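You operate a simulated robot arm through the tools that you are given. There is no shell and no other tool. Be economical: measure what you need, move in short steps, check, and stop when the job is done.

The job below is to be done with a simulated two-armed robot. You get a single attempt, and the scene is never put back.

TASK
Put the box marked "wires" from the clear end of the packing table on the bench top before the tank.

The check looks at the end state, three seconds after you hand in, the way a careful person would. Anything else that was tipped, shoved, dropped, spilled or broken makes it a failure.

THE ROBOT
Two 7-joint arms with two-finger parallel grippers on one trunk, on a base that drives. Base frame: it is fixed to the floor where the robot stands at the start and does not move with it; the origin is under the middle of the robot, x ahead of it, y to its left, z up. Lengths are in m, angles in rad, forces in N, time in s.
The left shoulder is at the start at [0.07, 0.134, 1.226], the right one opposite. With the tool pointing down near the work surface each hand reaches from about 0.1 to 0.64 m from the robot's upright axis, wherever it stands, measured 20 degrees to its own side. Places, roughly: bench top before the tank [-2.3, 1.4, 0.9]. Payload 1.57 kg a hand.
Tool frame (each hand has its own): the origin (TCP) lies between the finger pads and is the grasp point; the fingertips stand 0.03 m ahead of it; z points along the fingers, y is the line along which they close. Largest opening 0.08 m; finger width 0.017, thickness 0.012; the body of the gripper, 0.04 by 0.082 m, starts 0.08 m behind the TCP.
Orientation is that of the tool frame in the base frame, as [roll, pitch, yaw] about the fixed x, y, z axes, in that order (R = Rz(yaw) Ry(pitch) Rx(roll)). With the fingers straight down and closing along the base's y, the tool's x points along the base's -x, its y along +y and its z along -z.

THE INTERFACE
- The arms move only by the tool apply_moves. It takes "left_rows", "right_rows" or both (then of equal length, played together; a hand with none holds still); each is a list of rows, each a list of 6 numbers: the shift along the tool's x, y, z in m, then the turn, a rotation vector about the tool's x, y, z in rad. In form: [[x, y, z, rx, ry, rz], ...]. A call has 1 to 20 rows; each row shifts and turns the commanded pose from where the row before left it, along the tool's axes as they then stand. "left_fingers" and "right_fingers" are, for a hand that has rows, the opening, from 0 (shut) to 1 (fully open), set as the call begins (left out, the last holds). Each row takes 0.2 s and may step no farther than 0.05 m and 0.15 rad from the row before; otherwise, or with a gripper value out of range, the whole call is refused. Where a pose cannot be reached the arm comes as near as it can. A force on the tool above 40 N (or 10 N above the force at the start of the call, whichever is more), or a blocked arm, ends the call early, and 0.2 s more pass. Each finger travels about 0.153 m/s and halts on what it meets, pressing with about 28 N; the grip force reading is that of the motor and also rises with nothing between the fingers. The clock runs only during rows and for 0.2 s after the last one: add rows that do not move to give the fingers time. The reply holds the time, the measured pose of the TCP, the force on the tool along the base axes, the opening and the grip force, in the units named above and with some noise.
- Cameras (640 x 400 px; columns grow to the right, rows downward): "scene" is now at [0.1352, 0.0189, 1.4384]; the picture's right is [0.17, -0.99, 0.00], its down [-0.72, -0.12, -0.68] and it looks along [0.67, 0.11, -0.73] (base axes); focal length 262 px, centre (320, 200). "left" rides on the left gripper at [0.072, 0.007, -0.122] in its tool frame; the picture's right is [-0.09, 1.00, 0.00], its down [-0.84, -0.08, -0.54] and it looks along [-0.54, -0.05, 0.84] (tool axes); focal length 238 px, centre (320, 200). "right" rides on the right gripper at [0.072, -0.007, -0.122] in its tool frame; the picture's right is [0.09, 1.00, 0.00], its down [-0.84, 0.08, -0.54] and it looks along [-0.54, 0.05, 0.84] (tool axes); focal length 238 px, centre (320, 200). There is no depth. A picture from a camera that has moved, and an enlarged one, comes with that camera's place and axes in the base frame and with its lens. The place of the scene camera against the robot may be out by one fixed shift of up to 0.012 m in any direction.
- camera(camera): a new picture of that camera. It takes no simulated time.
- lift_body(by): slides the trunk up (or, below 0, down) by that many m; the arms and the scene camera ride with it, the base frame stays. It gives what a move gives, with no picture.
- roll_base(legs): drives the robot by 1 to 6 legs, each [ahead, left, turn to the left] in m, m and rad, along the robot's own axes; the way and the turn of a leg run together, so that a leg with both is an arc; at most 1.5 m and 3.142 rad a leg. The arms and the cameras ride along, it lands a little off, and it stops where it bumps. It gives what a move gives.
- pan_tilt(pan, tilt): turns the head with the scene camera to pan (to the left, within 1.501 rad either way) and tilt (down, from -0.506 to 1.204), counted from straight ahead of the robot. It gives what a move gives.
- zoom(camera, box): a new picture of the part [left, top, right, bottom] of that camera's present view, enlarged. It takes no simulated time.
- finish_job(): hands the job in; it is judged then, once.

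Go step by step. Nothing tells you exact positions but the pictures and the camera data: compare them with the known pose of the tool, close in by small moves and look again before you grip or let go. The budget is 120 turns and 100 pictures, counting those below and the enlarged ones. Unless the task says otherwise, let go and move clear before handing in, and close with one line.

The tools are called after ">>>" as a command line: name --argument value ..., lists and objects as JSON in quotes. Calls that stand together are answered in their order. apply_moves: Moves the arms, as the interface text tells. Its arguments: {"type":"object","properties":{"left_rows":{"type":"array","items":{"type":"array","items":{"type":"number"}}},"left_fingers":{"type":"number"},"right_rows":{"type":"array","items":{"type":"array","items":{"type":"number"}}},"right_fingers":{"type":"number"}},"required":[]} The other tools are called the same way: lift_body (by) slides the trunk up or down; roll_base (legs) drives the base; pan_tilt (pan, tilt) turns the head that bears the scene camera; camera (camera) takes a picture; zoom (camera, box) takes an enlarged picture of a part of a camera's view; finish_job () hands the job in.

At the start:

```text
clock: 0.0
left_ee_pos: [0.4812, 0.2547, 1.115]
left_ee_rot: [-3.139, -0.002, -3.141]
left_wrist_force: [0.3, -0.2, 0.1]
left_opening: 0.0801
left_finger_force: 0.1
right_ee_pos: [0.4146, -0.1747, 1.1289]
right_ee_rot: [3.141, 0.001, 3.141]
right_wrist_force: [-0.4, 0.0, 0.0]
right_opening: 0.0801
right_finger_force: 0.0
trunk travel left (down, up): [-0.8, 0.14]
robot x, y, heading: [-0.0034, 0.0024, 0.001]
head pan, tilt: [0.166, 0.822]
```

scene: 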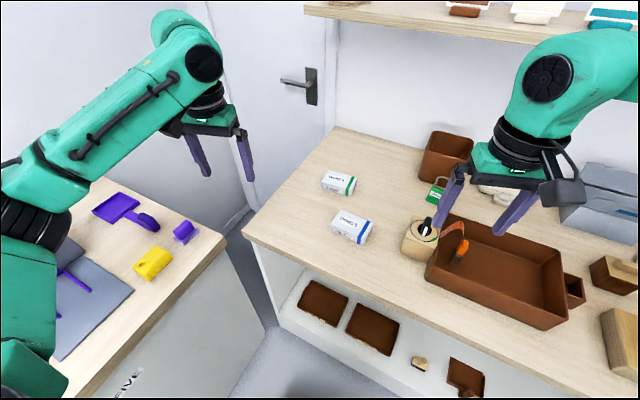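
right: 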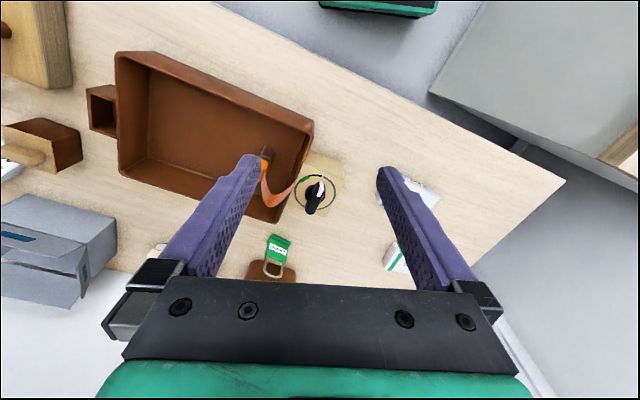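
left: 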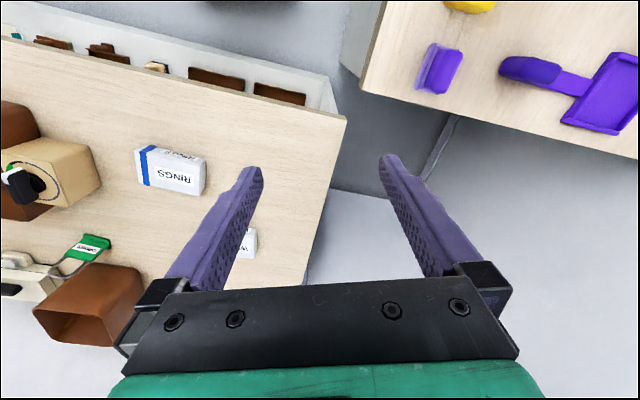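

I see two small white boxes at the table's clear end: a blue-striped one reading "RINGS" and a green-striped one behind it. I'll enlarge them to read the labels.

>>> zoom --camera "scene" --box '[300, 150, 400, 260]'

>>> zoom --camera "right" --box '[360, 160, 460, 280]'

```text
3.64 times, centred on (350, 205) of scene
camera zoom: at [0.1352, 0.0189, 1.4384], right [0.17, -0.99, 0.0], down [-0.72, -0.12, -0.68], along [0.67, 0.11, -0.73], focal length 951 px, centre (211, 182)
```

zoom: 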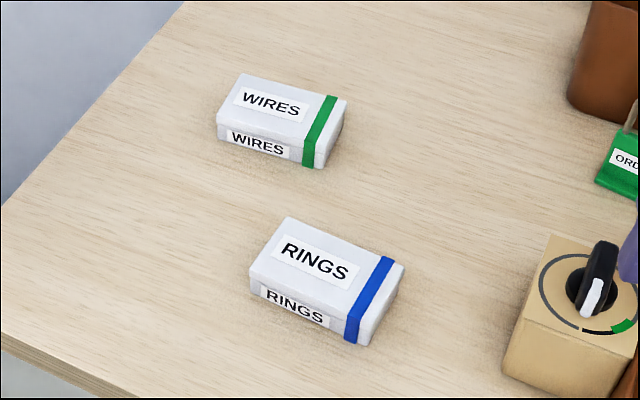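

```text
3.33 times, centred on (410, 220) of right
camera zoom: at [0.3416, -0.1815, 1.2507], right [-0.09, 1.0, 0.0], down [0.84, 0.08, 0.54], along [0.54, 0.05, -0.84], focal length 794 px, centre (20, 133)
```

zoom: 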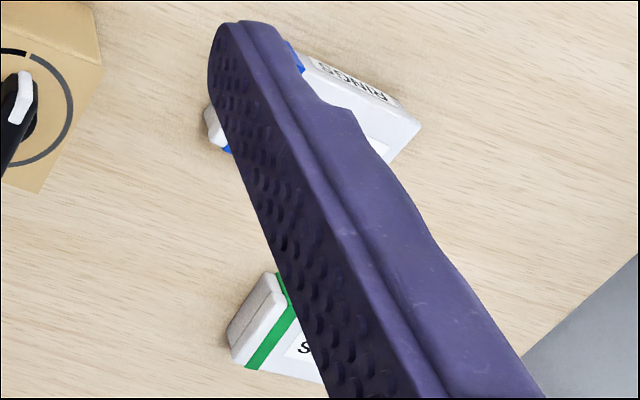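

The green-striped box is "WIRES", at about [0.737, 0.057], roughly 0.09 x 0.05 x 0.03 m with its long side near base y. It's a bit out of reach, so I'll look at the floor ahead of the base and toward the bench.

>>> pan_tilt --pan 0.3 --tilt 1.2

>>> camera --camera "scene"

>>> pan_tilt --pan 1.5 --tilt 0.4

>>> camera --camera "scene"

```text
clock: 0.8
left_ee_pos: [0.48, 0.2556, 1.1147]
left_ee_rot: [-3.14, -0.002, -3.141]
left_wrist_force: [-0.5, -0.3, -0.1]
left_opening: 0.0799
left_finger_force: 0.0
right_ee_pos: [0.4148, -0.1747, 1.1287]
right_ee_rot: [3.142, 0.0, 3.14]
right_wrist_force: [1.4, -0.2, 0.2]
right_opening: 0.0801
right_finger_force: 0.0
trunk travel left (down, up): [-0.8, 0.14]
robot x, y, heading: [-0.0019, -0.0003, -0.002]
head pan, tilt: [0.3, 1.201]
```

```text
94 pictures are left
camera scene: at [0.1101, 0.0222, 1.4125], right [0.3, -0.96, 0.0], down [-0.89, -0.28, -0.36], along [0.35, 0.11, -0.93], focal length 262 px, centre (320, 200)
```

scene: 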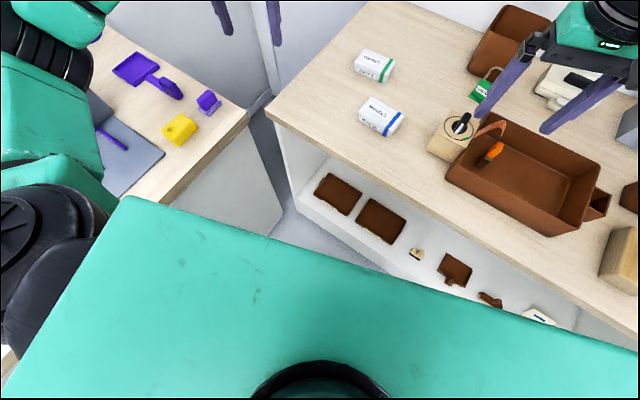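

```text
clock: 2.2
left_ee_pos: [0.482, 0.2558, 1.1149]
left_ee_rot: [-3.139, -0.002, -3.141]
left_wrist_force: [-0.5, 0.6, -0.3]
left_opening: 0.0803
left_finger_force: 0.1
right_ee_pos: [0.415, -0.1742, 1.13]
right_ee_rot: [-3.141, 0.0, -3.141]
right_wrist_force: [-0.3, 0.0, -0.1]
right_opening: 0.0801
right_finger_force: 0.0
trunk travel left (down, up): [-0.8, 0.14]
robot x, y, heading: [0.0013, -0.0018, -0.001]
head pan, tilt: [1.499, 0.4]
```

```text
93 pictures are left
camera scene: at [0.0634, 0.0981, 1.4753], right [1.0, -0.07, 0.0], down [-0.03, -0.39, -0.92], along [0.07, 0.92, -0.39], focal length 262 px, centre (320, 200)
```

scene: 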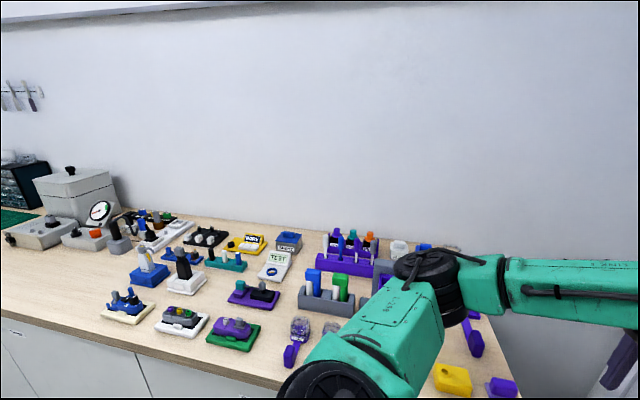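

The packing table's front edge is about 0.4 m ahead, turned about -0.29 rad, and a long bench to my left runs back to the tank. I'll square up to the table and edge forward and left.

>>> roll_base --legs '[[0, 0, -0.29], [0.06, 0.08, 0]]'

>>> pan_tilt --pan 0.3 --tilt 0.85

>>> camera --camera "scene"

```text
clock: 4.3
left_ee_pos: [0.61, 0.1648, 1.1166]
left_ee_rot: [3.141, 0.003, 2.855]
left_wrist_force: [-0.1, -0.2, 0.4]
left_opening: 0.0801
left_finger_force: 0.1
right_ee_pos: [0.4236, -0.2269, 1.1295]
right_ee_rot: [3.14, 0.001, 2.852]
right_wrist_force: [0.1, 0.0, 0.7]
right_opening: 0.0799
right_finger_force: 0.1
trunk travel left (down, up): [-0.8, 0.14]
robot x, y, heading: [0.0783, 0.0623, -0.284]
head pan, tilt: [1.499, 0.4]
```

```text
clock: 5.7
left_ee_pos: [0.6122, 0.1687, 1.1138]
left_ee_rot: [-3.139, -0.002, 2.855]
left_wrist_force: [-0.3, 0.7, 0.0]
left_opening: 0.0798
left_finger_force: 0.0
right_ee_pos: [0.4261, -0.2244, 1.1294]
right_ee_rot: [3.141, -0.002, 2.855]
right_wrist_force: [0.2, -1.4, -0.1]
right_opening: 0.0799
right_finger_force: 0.0
trunk travel left (down, up): [-0.8, 0.14]
robot x, y, heading: [0.0795, 0.064, -0.292]
head pan, tilt: [0.3, 0.85]
```

```text
92 pictures are left
camera scene: at [0.2121, 0.0521, 1.4362], right [0.01, -1.0, 0.0], down [-0.75, -0.01, -0.66], along [0.66, 0.01, -0.75], focal length 262 px, centre (320, 200)
```

scene: 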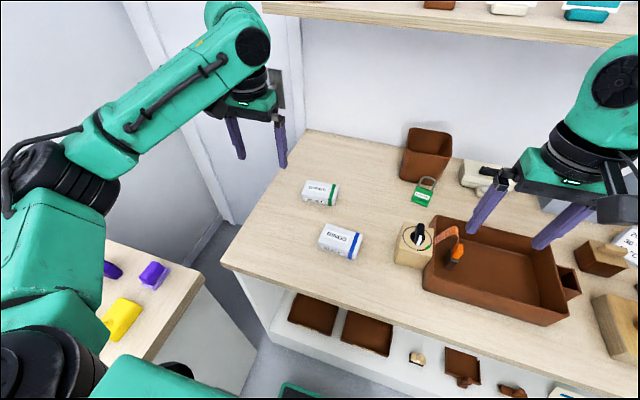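

Box position is confirmed near [0.733, 0.057], and there's still about 0.1 m between base and table. I'll advance a bit more, then swing the left tool 90° so it closes across the short side.

>>> roll_base --legs '[[0.06, 0, 0]]'

>>> apply_moves --left_rows '[[0, 0, 0, 0, 0, 0.14], [0, 0, 0, 0, 0, 0.14], [0, 0, 0, 0, 0, 0.14], [0, 0, 0, 0, 0, 0.14], [0, 0, 0, 0, 0, 0.14], [0, 0, 0, 0, 0, 0.14], [0, 0, 0, 0, 0, 0.14], [0, 0, 0, 0, 0, 0.14], [0, 0, 0, 0, 0, 0.14], [0, 0, 0, 0, 0, 0.14], [0, 0, 0, 0, 0, 0.08], [0, 0, 0, 0, 0, 0]]' --left_fingers 1

>>> camera --camera "left"

>>> camera --camera "scene"

```text
clock: 6.7
left_ee_pos: [0.6636, 0.1529, 1.1179]
left_ee_rot: [-3.141, 0.004, 2.855]
left_wrist_force: [-0.6, 0.4, 0.8]
left_opening: 0.08
left_finger_force: 0.1
right_ee_pos: [0.4782, -0.2407, 1.1324]
right_ee_rot: [-3.141, 0.005, 2.857]
right_wrist_force: [-0.8, -0.2, -0.1]
right_opening: 0.0798
right_finger_force: 0.2
trunk travel left (down, up): [-0.8, 0.14]
robot x, y, heading: [0.1341, 0.0421, -0.284]
head pan, tilt: [0.3, 0.85]
```

```text
clock: 9.3
left_ee_pos: [0.6685, 0.1506, 1.1149]
left_ee_rot: [-3.142, 0.001, 1.373]
left_wrist_force: [-0.5, -0.3, -0.1]
left_opening: 0.0802
left_finger_force: 0.1
right_ee_pos: [0.4839, -0.2427, 1.1301]
right_ee_rot: [-3.141, 0.0, 2.856]
right_wrist_force: [0.2, -1.5, -0.1]
right_opening: 0.0801
right_finger_force: 0.0
trunk travel left (down, up): [-0.8, 0.14]
robot x, y, heading: [0.14, 0.0427, -0.286]
head pan, tilt: [0.3, 0.85]
```

```text
91 pictures are left
camera left: at [0.6891, 0.2197, 1.2376], right [0.96, -0.28, 0.0], down [-0.24, -0.81, 0.54], along [-0.16, -0.52, -0.84], focal length 238 px, centre (320, 200)
```

left: 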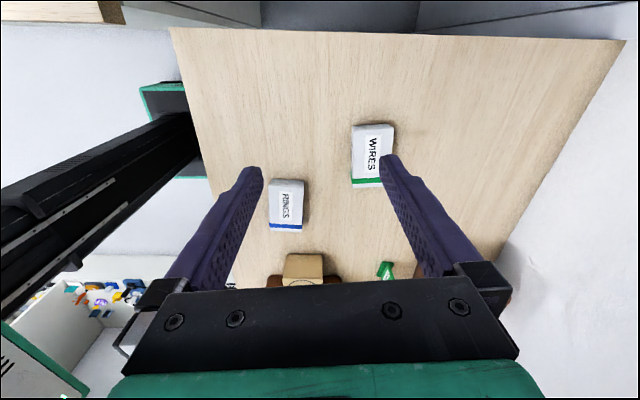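

```text
90 pictures are left
camera scene: at [0.2686, 0.0349, 1.4362], right [0.01, -1.0, 0.0], down [-0.75, -0.01, -0.66], along [0.66, 0.01, -0.75], focal length 262 px, centre (320, 200)
```

scene: 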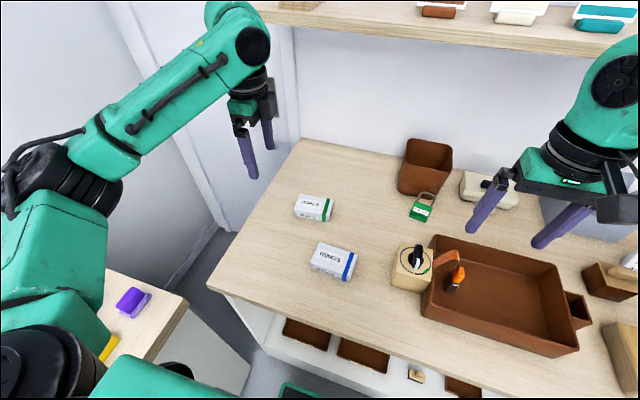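

The tool now closes along [0.98, -0.2], matching the box's short side. Next I'll come over the box at a safe height and look again.

>>> apply_moves --left_rows '[[-0.0192, 0.0192, 0.02, 0, 0, 0], [-0.0192, 0.0192, 0.03, 0, 0, 0], [-0.0192, 0.0192, 0.03, 0, 0, 0], [-0.0192, 0.0192, 0.03, 0, 0, 0], [0, 0, 0, 0, 0, 0]]'

>>> camera --camera "left"

>>> zoom --camera "scene" --box '[220, 120, 420, 245]'

```text
clock: 10.5
left_ee_pos: [0.7299, 0.0599, 1.0029]
left_ee_rot: [-3.14, 0.003, 1.374]
left_wrist_force: [-1.0, 0.0, 0.0]
left_opening: 0.08
left_finger_force: 0.1
right_ee_pos: [0.4833, -0.2425, 1.1283]
right_ee_rot: [-3.14, 0.0, 2.857]
right_wrist_force: [0.3, 0.1, 0.9]
right_opening: 0.0798
right_finger_force: 0.0
trunk travel left (down, up): [-0.8, 0.14]
robot x, y, heading: [0.1371, 0.0455, -0.288]
head pan, tilt: [0.3, 0.85]
```

```text
89 pictures are left
camera left: at [0.7497, 0.1279, 1.1254], right [0.96, -0.28, 0.0], down [-0.24, -0.81, 0.54], along [-0.15, -0.52, -0.84], focal length 238 px, centre (320, 200)
```

left: 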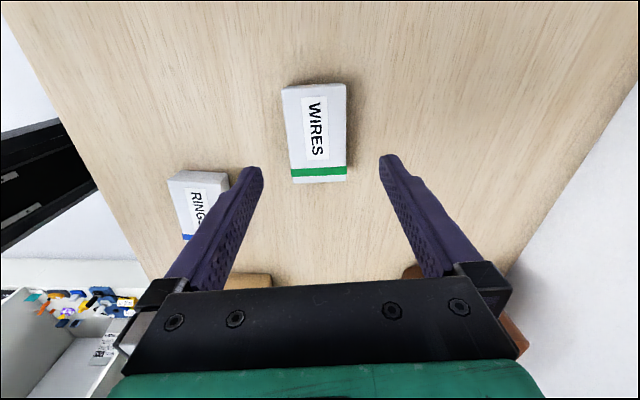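

```text
3.20 times, centred on (320, 182) of scene
camera zoom: at [0.2682, 0.0355, 1.4362], right [0.01, -1.0, 0.0], down [-0.75, -0.01, -0.66], along [0.66, 0.01, -0.75], focal length 837 px, centre (320, 256)
```

zoom: 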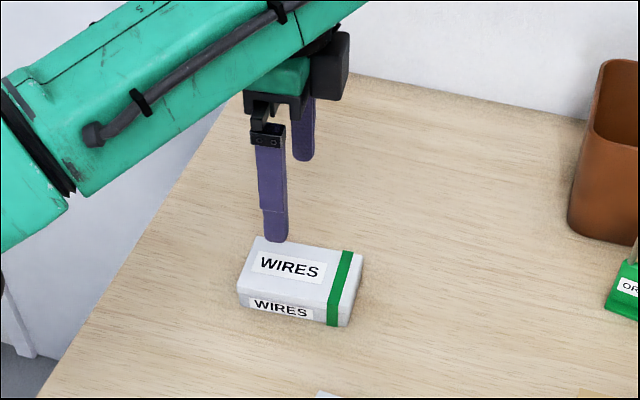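

The tool is centred over the box within a few mm and aligned. I'll descend with a tiny correction and check before closing.

>>> apply_moves --left_rows '[[0, -0.003, 0.03, 0, 0, 0], [0, 0, 0.03, 0, 0, 0], [0, 0, 0.025, 0, 0, 0], [0, 0, 0.015, 0, 0, 0], [0, 0, 0, 0, 0, 0]]'

>>> camera --camera "left"

>>> zoom --camera "scene" --box '[240, 140, 400, 240]'

```text
clock: 11.7
left_ee_pos: [0.7263, 0.0619, 0.9045]
left_ee_rot: [-3.141, 0.0, 1.376]
left_wrist_force: [-0.9, -0.1, 1.0]
left_opening: 0.0799
left_finger_force: 0.1
right_ee_pos: [0.484, -0.242, 1.1295]
right_ee_rot: [-3.141, -0.001, 2.855]
right_wrist_force: [0.7, 0.3, -0.5]
right_opening: 0.0799
right_finger_force: 0.1
trunk travel left (down, up): [-0.8, 0.14]
robot x, y, heading: [0.1348, 0.0421, -0.287]
head pan, tilt: [0.3, 0.85]
```

```text
87 pictures are left
camera left: at [0.746, 0.1305, 1.027], right [0.96, -0.28, 0.0], down [-0.24, -0.81, 0.54], along [-0.15, -0.52, -0.84], focal length 238 px, centre (320, 200)
```

left: 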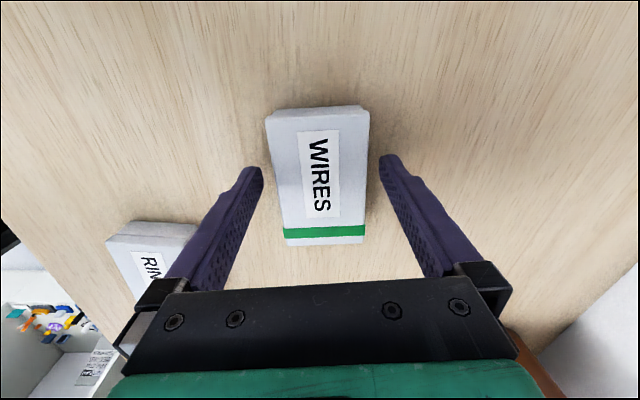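

```text
4.00 times, centred on (320, 190) of scene
camera zoom: at [0.2684, 0.0351, 1.4362], right [0.01, -1.0, 0.0], down [-0.75, -0.01, -0.66], along [0.66, 0.01, -0.75], focal length 1046 px, centre (320, 240)
```

zoom: 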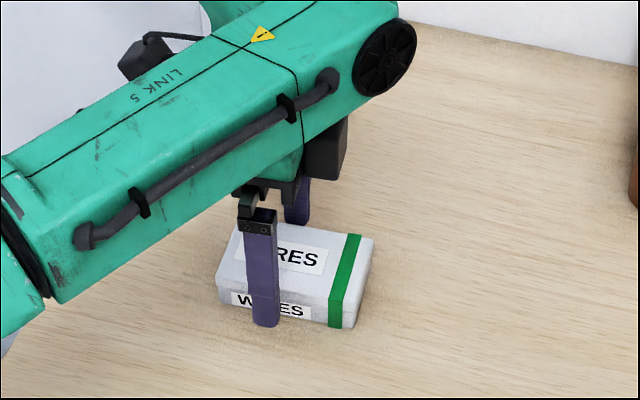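

The fingers straddle the box's middle with space on both sides. I'll lower 5 mm and close.

>>> apply_moves --left_rows '[[-0.002, 0, 0.005, 0, 0, 0], [0, 0, 0, 0, 0, 0]]'

>>> apply_moves --left_rows '[[0, 0, 0, 0, 0, 0], [0, 0, 0, 0, 0, 0], [0, 0, 0, 0, 0, 0], [0, 0, 0, 0, 0, 0]]' --left_fingers 0

>>> camera --camera "left"

```text
clock: 12.3
left_ee_pos: [0.7261, 0.0584, 0.8989]
left_ee_rot: [-3.14, 0.002, 1.375]
left_wrist_force: [0.3, 0.3, 0.3]
left_opening: 0.0799
left_finger_force: 0.0
right_ee_pos: [0.4841, -0.2429, 1.1291]
right_ee_rot: [3.141, 0.001, 2.856]
right_wrist_force: [0.7, -0.1, 0.4]
right_opening: 0.0799
right_finger_force: 0.0
trunk travel left (down, up): [-0.8, 0.14]
robot x, y, heading: [0.1361, 0.04, -0.286]
head pan, tilt: [0.3, 0.85]
```

```text
clock: 13.3
left_ee_pos: [0.7261, 0.0577, 0.8986]
left_ee_rot: [-3.141, 0.003, 1.376]
left_wrist_force: [0.2, 0.1, -0.2]
left_opening: 0.0592
left_finger_force: 28.0
right_ee_pos: [0.4829, -0.2425, 1.1292]
right_ee_rot: [-3.141, 0.001, 2.857]
right_wrist_force: [0.2, -0.6, 0.9]
right_opening: 0.0801
right_finger_force: 0.0
trunk travel left (down, up): [-0.8, 0.14]
robot x, y, heading: [0.1343, 0.0428, -0.284]
head pan, tilt: [0.3, 0.85]
```

```text
85 pictures are left
camera left: at [0.7454, 0.128, 1.0219], right [0.96, -0.28, 0.0], down [-0.24, -0.81, 0.54], along [-0.15, -0.52, -0.84], focal length 238 px, centre (320, 200)
```

left: 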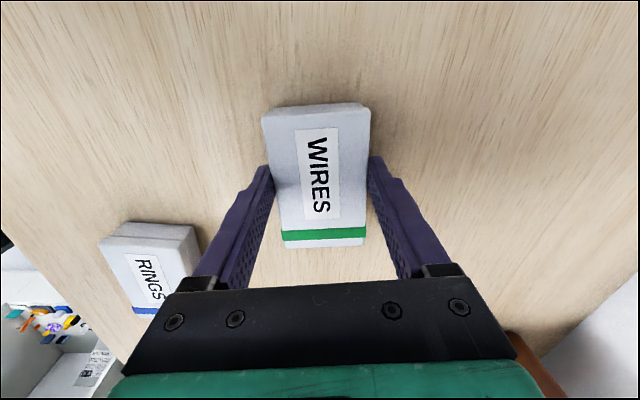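

The box is gripped at 0.059 m wide. I'll lift gently and check it's held.

>>> apply_moves --left_rows '[[0, 0, -0.01, 0, 0, 0], [0, 0, -0.02, 0, 0, 0], [0, 0, -0.03, 0, 0, 0], [0, 0, -0.04, 0, 0, 0], [0, 0, -0.04, 0, 0, 0], [0, 0, -0.04, 0, 0, 0], [0, 0, -0.04, 0, 0, 0], [0, 0, 0, 0, 0, 0]]'

>>> camera --camera "left"

>>> camera --camera "scene"

```text
clock: 15.1
left_ee_pos: [0.7284, 0.0596, 1.1214]
left_ee_rot: [-3.138, -0.001, 1.374]
left_wrist_force: [-0.1, -0.3, -0.2]
left_opening: 0.0594
left_finger_force: 27.9
right_ee_pos: [0.4853, -0.2421, 1.1277]
right_ee_rot: [3.141, 0.001, 2.854]
right_wrist_force: [0.1, -0.1, -0.5]
right_opening: 0.0801
right_finger_force: 0.1
trunk travel left (down, up): [-0.8, 0.14]
robot x, y, heading: [0.1346, 0.0389, -0.286]
head pan, tilt: [0.3, 0.85]
```

```text
84 pictures are left
camera left: at [0.7474, 0.1289, 1.2433], right [0.96, -0.28, 0.0], down [-0.24, -0.81, 0.54], along [-0.15, -0.52, -0.84], focal length 238 px, centre (320, 200)
```

left: 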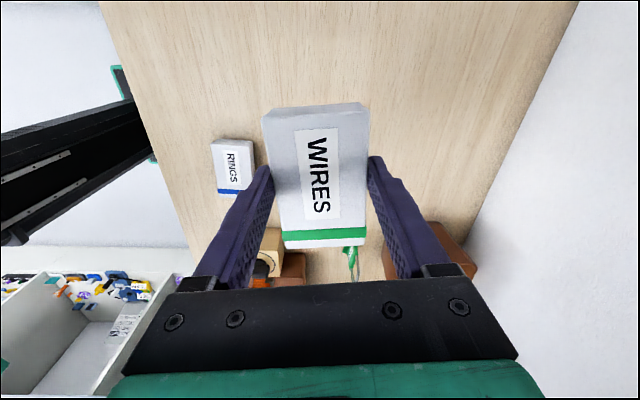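

```text
83 pictures are left
camera scene: at [0.2691, 0.0348, 1.4361], right [0.01, -1.0, 0.0], down [-0.75, -0.01, -0.66], along [0.66, 0.01, -0.75], focal length 262 px, centre (320, 200)
```

scene: 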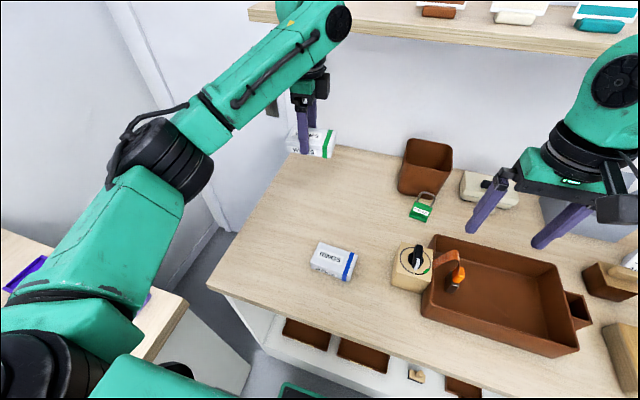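

The box is held firmly. I'll draw the hand in, raise the trunk for clearance, back off from the table and look toward the bench.

>>> apply_moves --left_rows '[[0.0035, -0.03, 0, 0, 0, 0], [0.0035, -0.04, 0, 0, 0, 0], [0.0035, -0.04, 0, 0, 0, 0], [0.0035, -0.04, 0, 0, 0, 0], [0.0035, -0.04, 0, 0, 0, 0], [0, 0, 0, 0, 0, 0]]'

>>> lift_body --by 0.12

>>> roll_base --legs '[[-0.3, 0, 0]]'

>>> pan_tilt --pan 1.5 --tilt 0.3

>>> camera --camera "scene"

```text
clock: 16.5
left_ee_pos: [0.5432, 0.1143, 1.121]
left_ee_rot: [-3.14, 0.0, 1.376]
left_wrist_force: [-0.1, -0.7, -1.7]
left_opening: 0.0593
left_finger_force: 27.7
right_ee_pos: [0.4845, -0.2424, 1.1293]
right_ee_rot: [3.141, 0.0, 2.855]
right_wrist_force: [1.2, -0.4, 0.9]
right_opening: 0.08
right_finger_force: 0.0
trunk travel left (down, up): [-0.8, 0.14]
robot x, y, heading: [0.1348, 0.0444, -0.287]
head pan, tilt: [0.3, 0.85]
```

```text
clock: 18.0
left_ee_pos: [0.5442, 0.1145, 1.2395]
left_ee_rot: [-3.141, 0.001, 1.374]
left_wrist_force: [-0.4, 0.1, -1.0]
left_opening: 0.0589
left_finger_force: 28.1
right_ee_pos: [0.4835, -0.2428, 1.2484]
right_ee_rot: [3.14, 0.001, 2.856]
right_wrist_force: [0.5, 0.0, 0.6]
right_opening: 0.08
right_finger_force: 0.0
trunk travel left (down, up): [-0.92, 0.02]
robot x, y, heading: [0.136, 0.0426, -0.285]
head pan, tilt: [0.3, 0.85]
```

```text
clock: 20.0
left_ee_pos: [0.2588, 0.2001, 1.2388]
left_ee_rot: [-3.138, 0.0, 1.378]
left_wrist_force: [-0.3, 0.4, -1.1]
left_opening: 0.0592
left_finger_force: 27.7
right_ee_pos: [0.1994, -0.158, 1.2496]
right_ee_rot: [3.14, -0.004, 2.858]
right_wrist_force: [0.4, 0.3, -0.1]
right_opening: 0.0799
right_finger_force: 0.0
trunk travel left (down, up): [-0.92, 0.02]
robot x, y, heading: [-0.1494, 0.1235, -0.284]
head pan, tilt: [0.3, 0.85]
```

```text
clock: 21.4
left_ee_pos: [0.2565, 0.2005, 1.2397]
left_ee_rot: [3.141, 0.002, 1.377]
left_wrist_force: [-0.3, -0.1, -0.8]
left_opening: 0.0594
left_finger_force: 28.3
right_ee_pos: [0.198, -0.1566, 1.2499]
right_ee_rot: [3.141, -0.001, 2.856]
right_wrist_force: [-0.7, -0.3, -0.1]
right_opening: 0.0803
right_finger_force: 0.0
trunk travel left (down, up): [-0.92, 0.02]
robot x, y, heading: [-0.1488, 0.1272, -0.286]
head pan, tilt: [1.499, 0.3]
```

```text
82 pictures are left
camera scene: at [-0.0637, 0.2058, 1.6045], right [0.94, -0.35, 0.0], down [-0.1, -0.28, -0.96], along [0.33, 0.89, -0.3], focal length 262 px, centre (320, 200)
```

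scene: 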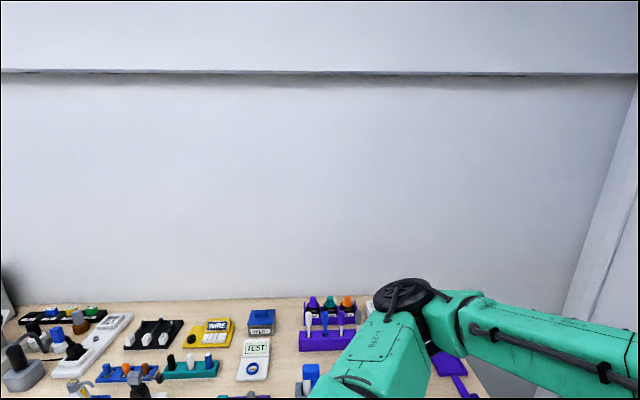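

The bench has many small items, all well below my arms. I'll shift away from the bench a little, turn left partway, and look toward the tank.

>>> roll_base --legs '[[-0.05, -0.12, 0], [0, 0, 1.57]]'

>>> pan_tilt --pan 1.2 --tilt 0.35

>>> camera --camera "scene"

```text
clock: 26.6
left_ee_pos: [-0.3168, 0.431, 1.24]
left_ee_rot: [3.141, -0.001, 2.974]
left_wrist_force: [0.3, 0.4, -0.8]
left_opening: 0.0591
left_finger_force: 28.0
right_ee_pos: [0.0413, 0.381, 1.2483]
right_ee_rot: [3.141, -0.002, -1.83]
right_wrist_force: [0.3, -0.2, 0.3]
right_opening: 0.0798
right_finger_force: 0.1
trunk travel left (down, up): [-0.92, 0.02]
robot x, y, heading: [-0.2351, 0.026, 1.313]
head pan, tilt: [1.499, 0.3]
```

```text
clock: 27.4
left_ee_pos: [-0.3167, 0.4312, 1.2389]
left_ee_rot: [-3.141, 0.003, 2.972]
left_wrist_force: [0.5, 0.0, -0.8]
left_opening: 0.0593
left_finger_force: 28.0
right_ee_pos: [0.0423, 0.3816, 1.2492]
right_ee_rot: [-3.141, 0.0, -1.831]
right_wrist_force: [-0.1, 0.9, 0.1]
right_opening: 0.0801
right_finger_force: 0.2
trunk travel left (down, up): [-0.92, 0.02]
robot x, y, heading: [-0.2329, 0.0261, 1.312]
head pan, tilt: [1.201, 0.351]
```

```text
81 pictures are left
camera scene: at [-0.2892, 0.1351, 1.5999], right [0.59, 0.81, 0.0], down [0.28, -0.2, -0.94], along [-0.76, 0.55, -0.34], focal length 262 px, centre (320, 200)
```

scene: 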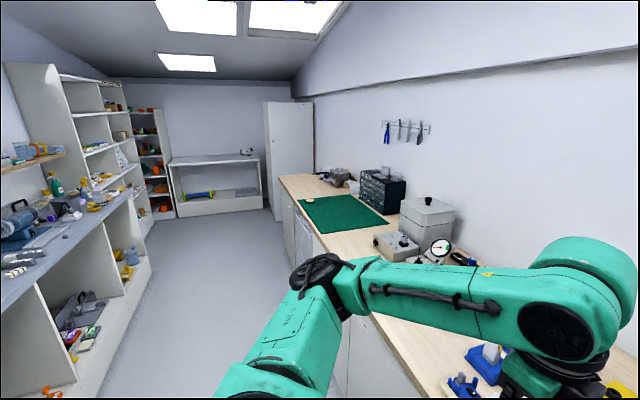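

The aisle along the bench is clear. I'll enlarge the far end of the bench to find the tank.

>>> zoom --camera "scene" --box '[260, 150, 420, 250]'

```text
4.00 times, centred on (340, 200) of scene
camera zoom: at [-0.2892, 0.1351, 1.5999], right [0.59, 0.81, 0.0], down [0.28, -0.2, -0.94], along [-0.76, 0.55, -0.34], focal length 1046 px, centre (240, 200)
```

zoom: 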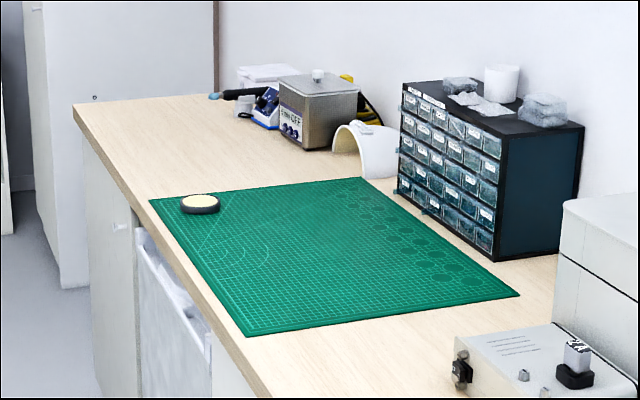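

The tank is the steel "ON/OFF" cleaner at the far end, and the bare wood before it matches [-2.3, 1.4]. I'll strafe left along the bench in two stages.

>>> roll_base --legs '[[0, 0, -0.025], [0, 1.3, 0]]'

>>> camera --camera "scene"

```text
clock: 34.3
left_ee_pos: [-1.5548, 0.8104, 1.2391]
left_ee_rot: [3.14, 0.001, 2.933]
left_wrist_force: [0.0, -0.3, -1.6]
left_opening: 0.0591
left_finger_force: 27.4
right_ee_pos: [-1.1974, 0.7471, 1.2474]
right_ee_rot: [3.141, 0.0, -1.871]
right_wrist_force: [0.8, 0.3, -0.3]
right_opening: 0.0799
right_finger_force: 0.1
trunk travel left (down, up): [-0.92, 0.02]
robot x, y, heading: [-1.4825, 0.4013, 1.266]
head pan, tilt: [1.201, 0.351]
```

```text
79 pictures are left
camera scene: at [-1.5375, 0.5142, 1.5999], right [0.62, 0.78, 0.0], down [0.27, -0.21, -0.94], along [-0.74, 0.58, -0.34], focal length 262 px, centre (320, 200)
```

scene: 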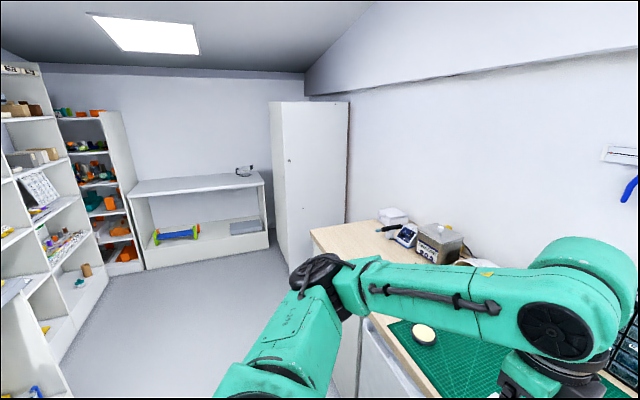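

The way remains clear. I'll strafe another 0.85 m and look at the bench in front.

>>> roll_base --legs '[[0, 0.85, 0.02]]'

>>> pan_tilt --pan 0.3 --tilt 0.75

>>> camera --camera "scene"

```text
clock: 38.8
left_ee_pos: [-2.3753, 1.0538, 1.2401]
left_ee_rot: [3.14, 0.0, 2.95]
left_wrist_force: [-0.5, 0.2, -0.9]
left_opening: 0.059
left_finger_force: 28.1
right_ee_pos: [-2.0181, 0.9961, 1.2489]
right_ee_rot: [3.14, 0.0, -1.852]
right_wrist_force: [0.1, 0.2, -0.1]
right_opening: 0.0804
right_finger_force: 0.2
trunk travel left (down, up): [-0.92, 0.02]
robot x, y, heading: [-2.3005, 0.6451, 1.286]
head pan, tilt: [1.201, 0.351]
```

```text
clock: 40.0
left_ee_pos: [-2.3773, 1.0542, 1.2409]
left_ee_rot: [3.14, 0.001, 2.95]
left_wrist_force: [-0.3, -0.1, -0.9]
left_opening: 0.059
left_finger_force: 28.4
right_ee_pos: [-2.019, 0.9962, 1.2478]
right_ee_rot: [3.14, -0.001, -1.853]
right_wrist_force: [-1.4, 0.2, 1.1]
right_opening: 0.0801
right_finger_force: 0.2
trunk travel left (down, up): [-0.92, 0.02]
robot x, y, heading: [-2.3022, 0.6444, 1.284]
head pan, tilt: [0.3, 0.75]
```

```text
78 pictures are left
camera scene: at [-2.2834, 0.7834, 1.5642], right [1.0, 0.02, 0.0], down [0.01, -0.68, -0.73], along [-0.01, 0.73, -0.68], focal length 262 px, centre (320, 200)
```

scene: 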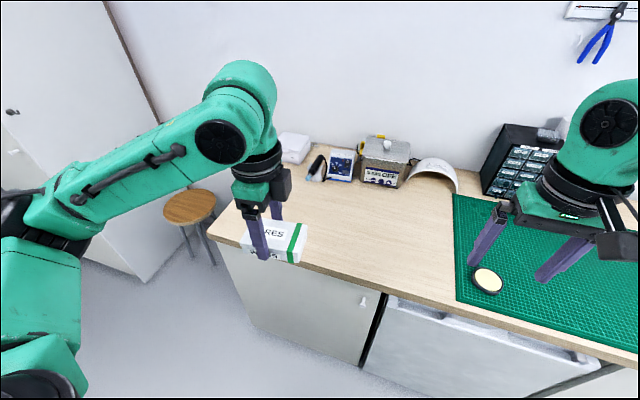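

The tank stands at about [-2.05, 1.63] with bare wood before it. I'll aim for about [-2.2, 1.42] and drive 0.2 m closer to the bench.

>>> roll_base --legs '[[0.2, -0.02, 0]]'

>>> lift_body --by -0.12

>>> camera --camera "scene"

>>> camera --camera "left"

```text
clock: 41.6
left_ee_pos: [-2.3054, 1.2352, 1.2421]
left_ee_rot: [3.139, 0.002, 2.955]
left_wrist_force: [0.0, -0.9, 0.1]
left_opening: 0.0591
left_finger_force: 27.9
right_ee_pos: [-1.9489, 1.1805, 1.25]
right_ee_rot: [3.141, 0.003, -1.849]
right_wrist_force: [0.0, -0.6, -0.5]
right_opening: 0.0799
right_finger_force: 0.1
trunk travel left (down, up): [-0.92, 0.02]
robot x, y, heading: [-2.2275, 0.8358, 1.293]
head pan, tilt: [0.3, 0.75]
```

```text
clock: 43.1
left_ee_pos: [-2.3051, 1.2398, 1.1199]
left_ee_rot: [3.141, 0.001, 2.955]
left_wrist_force: [0.3, -0.3, 0.4]
left_opening: 0.0593
left_finger_force: 28.0
right_ee_pos: [-1.9468, 1.184, 1.1288]
right_ee_rot: [3.141, 0.001, -1.847]
right_wrist_force: [0.0, 0.2, -0.2]
right_opening: 0.0801
right_finger_force: 0.0
trunk travel left (down, up): [-0.8, 0.14]
robot x, y, heading: [-2.2248, 0.8315, 1.293]
head pan, tilt: [0.3, 0.75]
```

```text
77 pictures are left
camera scene: at [-2.2093, 0.9702, 1.4442], right [1.0, 0.02, 0.0], down [0.02, -0.68, -0.73], along [-0.02, 0.73, -0.68], focal length 262 px, centre (320, 200)
```

scene: 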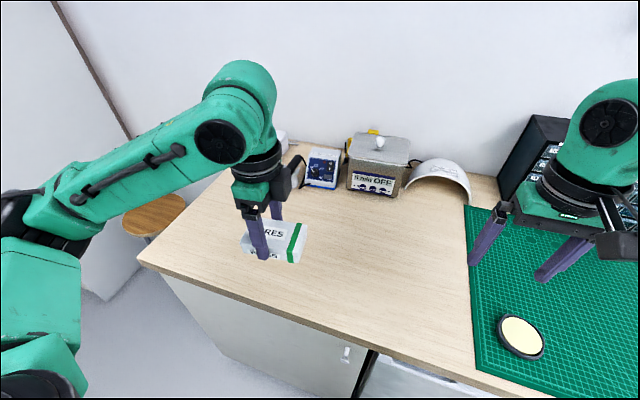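

```text
76 pictures are left
camera left: at [-2.3744, 1.2598, 1.2425], right [0.27, 0.96, 0.0], down [0.81, -0.23, 0.54], along [0.52, -0.15, -0.84], focal length 238 px, centre (320, 200)
```

left: 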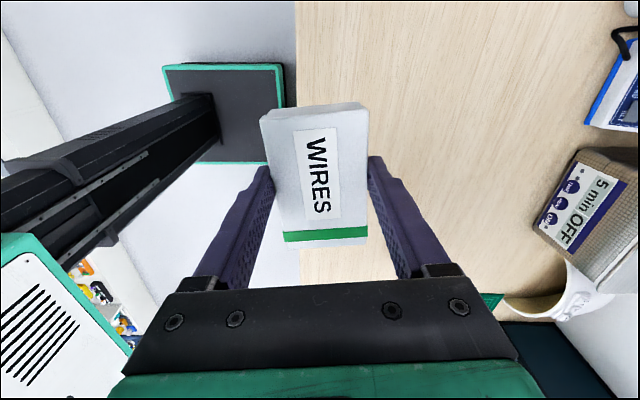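

The spot before the tank is clear. I'll move over it at the present height first.

>>> apply_moves --left_rows '[[-0.018, 0.03, 0, 0, 0, 0], [-0.018, 0.04, 0, 0, 0, 0], [-0.018, 0.04, 0.02, 0, 0, 0], [-0.018, 0.04, 0.03, 0, 0, 0], [-0.0175, 0.03, 0.03, 0, 0, 0], [0, 0.02, 0.04, 0, 0, 0], [0, 0, 0, 0, 0, 0]]'

>>> camera --camera "scene"

>>> camera --camera "left"

```text
refused: row 4 steps farther than a row can; nothing moved
```

```text
75 pictures are left
camera scene: at [-2.2093, 0.9702, 1.4442], right [1.0, 0.02, 0.0], down [0.02, -0.68, -0.73], along [-0.02, 0.73, -0.68], focal length 262 px, centre (320, 200)
```

scene: 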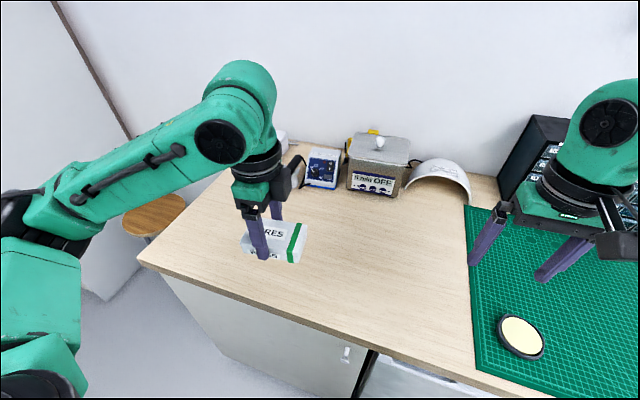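

```text
74 pictures are left
camera left: at [-2.3744, 1.2598, 1.2425], right [0.27, 0.96, 0.0], down [0.81, -0.23, 0.54], along [0.52, -0.15, -0.84], focal length 238 px, centre (320, 200)
```

left: 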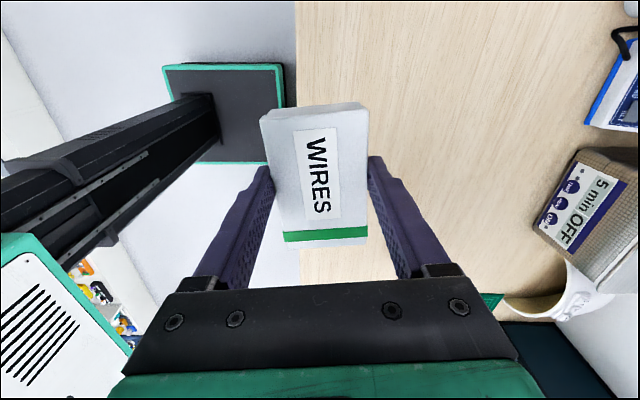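

That step was slightly too long, so nothing moved. I'll send the same path in smaller steps.

>>> apply_moves --left_rows '[[-0.015, 0.03, 0, 0, 0, 0], [-0.015, 0.035, 0, 0, 0, 0], [-0.015, 0.035, 0, 0, 0, 0], [-0.015, 0.035, 0.02, 0, 0, 0], [-0.015, 0.035, 0.02, 0, 0, 0], [-0.0145, 0.03, 0.03, 0, 0, 0], [0, 0, 0.04, 0, 0, 0], [0, 0, 0, 0, 0, 0]]'

>>> camera --camera "scene"

>>> camera --camera "left"

```text
clock: 44.9
left_ee_pos: [-2.1797, 1.4171, 1.0113]
left_ee_rot: [-3.141, -0.001, 2.954]
left_wrist_force: [0.1, 0.6, -0.5]
left_opening: 0.0592
left_finger_force: 27.6
right_ee_pos: [-1.9454, 1.1844, 1.1286]
right_ee_rot: [-3.141, -0.001, -1.848]
right_wrist_force: [-0.3, 0.0, -0.7]
right_opening: 0.0801
right_finger_force: 0.1
trunk travel left (down, up): [-0.8, 0.14]
robot x, y, heading: [-2.2303, 0.8316, 1.293]
head pan, tilt: [0.3, 0.75]
```

```text
73 pictures are left
camera scene: at [-2.2096, 0.9697, 1.4442], right [1.0, 0.02, 0.0], down [0.02, -0.68, -0.73], along [-0.02, 0.73, -0.68], focal length 262 px, centre (320, 200)
```

scene: 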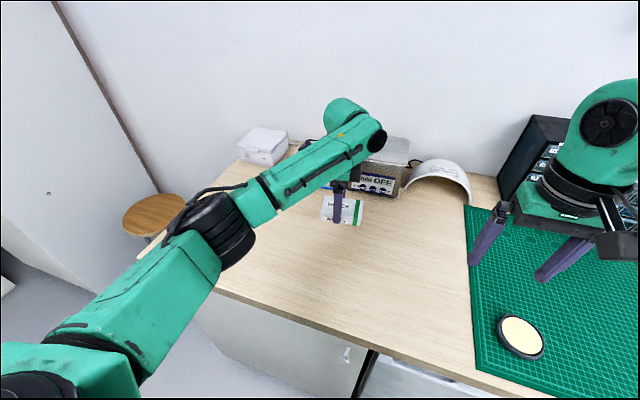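

```text
72 pictures are left
camera left: at [-2.2496, 1.4368, 1.1342], right [0.28, 0.96, 0.0], down [0.81, -0.23, 0.54], along [0.52, -0.15, -0.84], focal length 238 px, centre (320, 200)
```

left: 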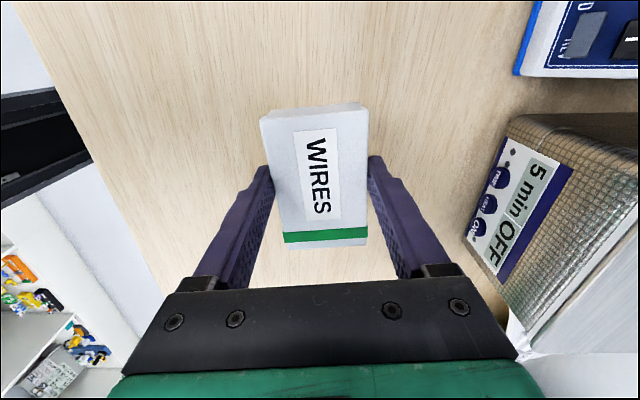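

There's bare wood right below and clear space to the tank. I'll go down to just above the expected contact height.

>>> apply_moves --left_rows '[[0, 0, 0.03, 0, 0, 0], [0, 0, 0.03, 0, 0, 0], [0, 0, 0.025, 0, 0, 0], [0, 0, 0.015, 0, 0, 0], [0, 0, 0, 0, 0, 0]]'

>>> zoom --camera "scene" --box '[240, 150, 440, 275]'

>>> camera --camera "left"

```text
clock: 45.9
left_ee_pos: [-2.177, 1.4172, 0.9302]
left_ee_rot: [3.127, 0.003, 2.952]
left_wrist_force: [-3.8, -15.6, 20.0]
left_opening: 0.0596
left_finger_force: 28.0
right_ee_pos: [-1.9477, 1.1788, 1.1313]
right_ee_rot: [-3.142, 0.004, -1.849]
right_wrist_force: [-0.5, 0.5, 0.3]
right_opening: 0.0801
right_finger_force: 0.1
trunk travel left (down, up): [-0.8, 0.14]
robot x, y, heading: [-2.2257, 0.8332, 1.294]
head pan, tilt: [0.3, 0.75]
stopped in row 4 (left hand): the force on the tool passed its limit (the readings are from after the stop); the commanded pose is now the measured one
```

```text
3.20 times, centred on (340, 212) of scene
camera zoom: at [-2.2105, 0.9635, 1.445], right [1.0, 0.02, 0.0], down [0.02, -0.68, -0.73], along [-0.02, 0.73, -0.68], focal length 837 px, centre (256, 160)
```

zoom: 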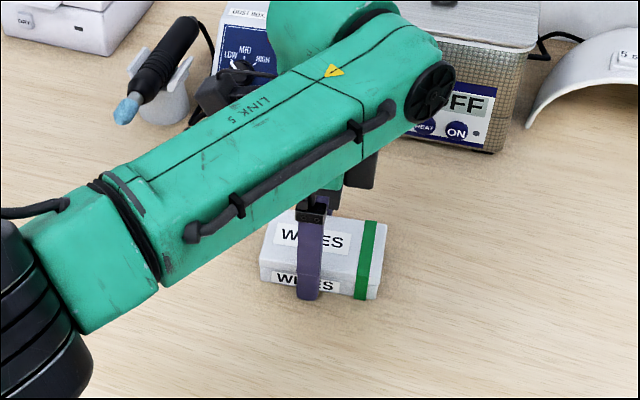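

```text
70 pictures are left
camera left: at [-2.2489, 1.4366, 1.0531], right [0.28, 0.96, 0.01], down [0.8, -0.24, 0.54], along [0.53, -0.14, -0.84], focal length 238 px, centre (320, 200)
```

left: 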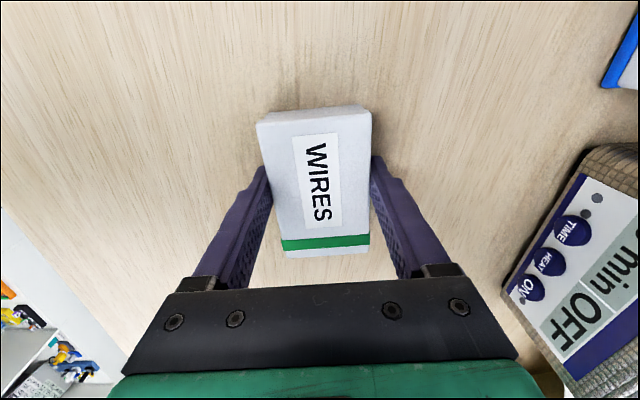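

The box touched down at TCP 0.930, so the bench top is about 0.89 here. I'll ease off slightly and read the force.

>>> apply_moves --left_rows '[[0, 0, -0.002, 0, 0, 0], [0, 0, 0, 0.015, 0, 0], [0, 0, 0, 0, 0, 0]]'

>>> zoom --camera "scene" --box '[300, 200, 380, 250]'

>>> camera --camera "right"

```text
clock: 46.7
left_ee_pos: [-2.1775, 1.4224, 0.9296]
left_ee_rot: [3.138, 0.004, 2.956]
left_wrist_force: [-0.3, -2.2, 13.2]
left_opening: 0.0592
left_finger_force: 28.1
right_ee_pos: [-1.9469, 1.1808, 1.1297]
right_ee_rot: [3.141, 0.002, -1.849]
right_wrist_force: [-0.8, -0.8, -0.7]
right_opening: 0.08
right_finger_force: 0.1
trunk travel left (down, up): [-0.8, 0.14]
robot x, y, heading: [-2.2286, 0.8373, 1.295]
head pan, tilt: [0.3, 0.75]
```

```text
8.00 times, centred on (340, 225) of scene
camera zoom: at [-2.2096, 0.9665, 1.4446], right [1.0, 0.02, 0.0], down [0.02, -0.68, -0.73], along [-0.02, 0.73, -0.68], focal length 2092 px, centre (160, 0)
```

zoom: 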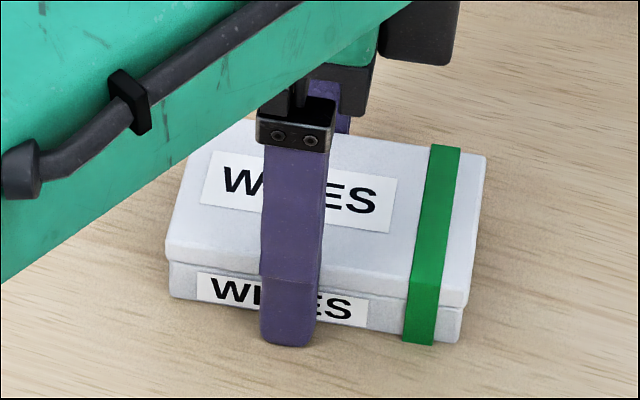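

```text
68 pictures are left
camera right: at [-1.9608, 1.1093, 1.2516], right [-0.98, 0.18, 0.0], down [0.16, 0.82, 0.54], along [0.1, 0.53, -0.84], focal length 238 px, centre (320, 200)
```

right: 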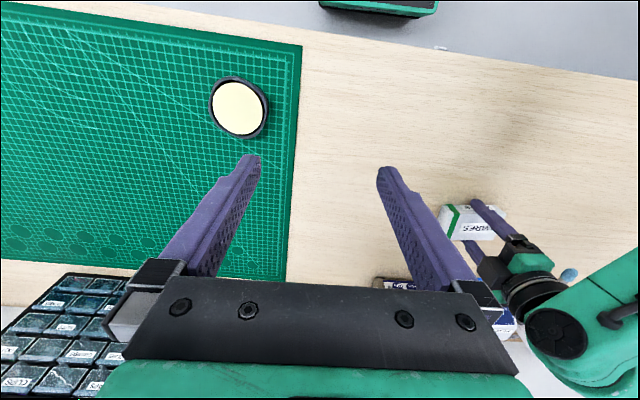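

The box is resting flat on the wood. I'll ease the remaining pressure, then open and check.

>>> apply_moves --left_rows '[[0, 0, -0.0015, 0, 0, 0], [0, 0, 0, 0, 0, 0]]'

>>> apply_moves --left_rows '[[0, 0, 0, 0, 0, 0], [0, 0, 0, 0, 0, 0], [0, 0, 0, 0, 0, 0]]' --left_fingers 1

>>> camera --camera "left"

```text
clock: 47.3
left_ee_pos: [-2.1772, 1.4226, 0.9301]
left_ee_rot: [3.14, 0.001, 2.955]
left_wrist_force: [-0.1, -1.1, 6.0]
left_opening: 0.0592
left_finger_force: 27.7
right_ee_pos: [-1.9461, 1.1825, 1.1299]
right_ee_rot: [3.141, 0.002, -1.849]
right_wrist_force: [-0.9, 0.6, 0.2]
right_opening: 0.0801
right_finger_force: 0.1
trunk travel left (down, up): [-0.8, 0.14]
robot x, y, heading: [-2.2282, 0.8336, 1.297]
head pan, tilt: [0.3, 0.75]
```

```text
clock: 48.1
left_ee_pos: [-2.1782, 1.422, 0.9288]
left_ee_rot: [-3.141, 0.002, 2.955]
left_wrist_force: [-0.1, -2.3, 3.8]
left_opening: 0.0782
left_finger_force: 0.0
right_ee_pos: [-1.9462, 1.1838, 1.1289]
right_ee_rot: [-3.14, 0.0, -1.849]
right_wrist_force: [-0.9, 0.1, 0.4]
right_opening: 0.08
right_finger_force: 0.0
trunk travel left (down, up): [-0.8, 0.14]
robot x, y, heading: [-2.2278, 0.8318, 1.292]
head pan, tilt: [0.3, 0.75]
```

```text
67 pictures are left
camera left: at [-2.2485, 1.4418, 1.0525], right [0.28, 0.96, 0.0], down [0.81, -0.23, 0.54], along [0.52, -0.15, -0.84], focal length 238 px, centre (320, 200)
```

left: 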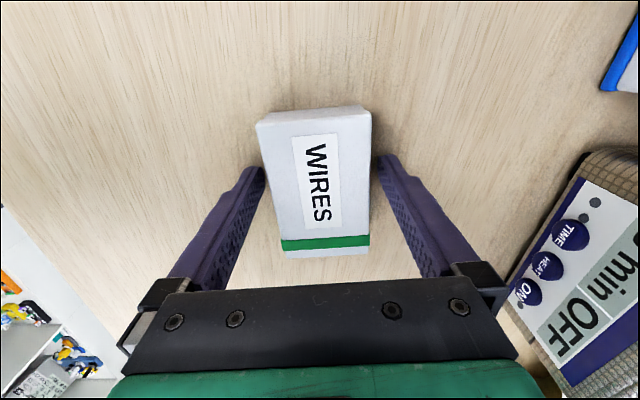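

The fingers are open and the box sits flat. I'll rise straight up slowly and look.

>>> apply_moves --left_rows '[[0, 0, -0.005, 0, 0, 0], [0, 0, -0.01, 0, 0, 0], [0, 0, -0.02, 0, 0, 0], [0, 0, -0.03, 0, 0, 0], [0, 0, -0.04, 0, 0, 0], [0, 0, -0.04, 0, 0, 0], [0, 0, -0.04, 0, 0, 0], [0, 0, 0, 0, 0, 0]]'

>>> camera --camera "left"

```text
clock: 49.9
left_ee_pos: [-2.176, 1.4225, 1.1157]
left_ee_rot: [-3.14, 0.002, 2.955]
left_wrist_force: [-0.6, -0.6, 0.7]
left_opening: 0.0801
left_finger_force: 0.0
right_ee_pos: [-1.9471, 1.1836, 1.1287]
right_ee_rot: [-3.142, 0.001, -1.849]
right_wrist_force: [-0.6, 1.0, -0.6]
right_opening: 0.0798
right_finger_force: 0.1
trunk travel left (down, up): [-0.8, 0.14]
robot x, y, heading: [-2.2257, 0.8307, 1.294]
head pan, tilt: [0.3, 0.75]
```

```text
66 pictures are left
camera left: at [-2.2468, 1.4436, 1.2387], right [0.28, 0.96, 0.0], down [0.81, -0.23, 0.54], along [0.52, -0.15, -0.84], focal length 238 px, centre (320, 200)
```

left: 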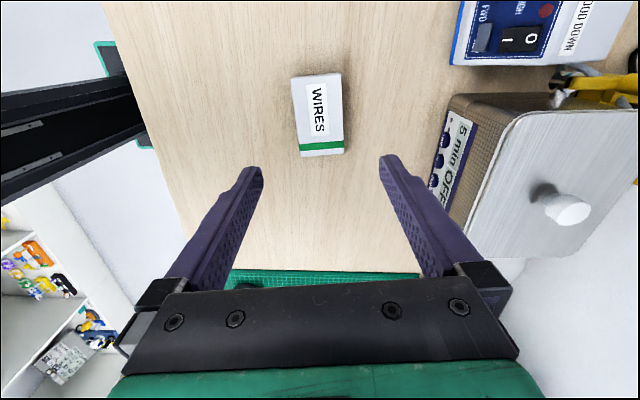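

The box stands upright and undisturbed in front of the tank. I'll draw the hand back and take a final look.

>>> apply_moves --left_rows '[[0.015, -0.035, 0, 0, 0, 0], [0.015, -0.035, 0, 0, 0, 0], [0.015, -0.035, 0, 0, 0, 0], [0.015, -0.035, 0, 0, 0, 0], [0.015, -0.035, 0, 0, 0, 0], [0, 0, 0, 0, 0, 0]]'

>>> camera --camera "scene"

```text
clock: 51.3
left_ee_pos: [-2.2833, 1.2654, 1.1146]
left_ee_rot: [-3.138, 0.001, 2.954]
left_wrist_force: [0.1, 0.1, -1.2]
left_opening: 0.0803
left_finger_force: 0.1
right_ee_pos: [-1.9465, 1.1831, 1.1277]
right_ee_rot: [-3.141, -0.003, -1.848]
right_wrist_force: [0.3, 0.8, 0.0]
right_opening: 0.0798
right_finger_force: 0.2
trunk travel left (down, up): [-0.8, 0.14]
robot x, y, heading: [-2.2271, 0.8322, 1.293]
head pan, tilt: [0.3, 0.75]
```

```text
65 pictures are left
camera scene: at [-2.2083, 0.9705, 1.4441], right [1.0, 0.02, 0.0], down [0.01, -0.68, -0.73], along [-0.02, 0.73, -0.68], focal length 262 px, centre (320, 200)
```

scene: 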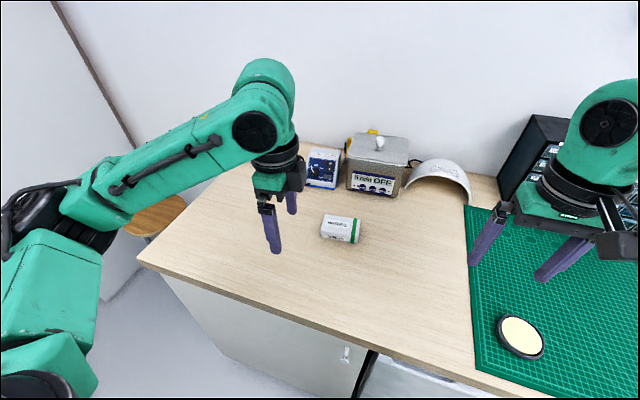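

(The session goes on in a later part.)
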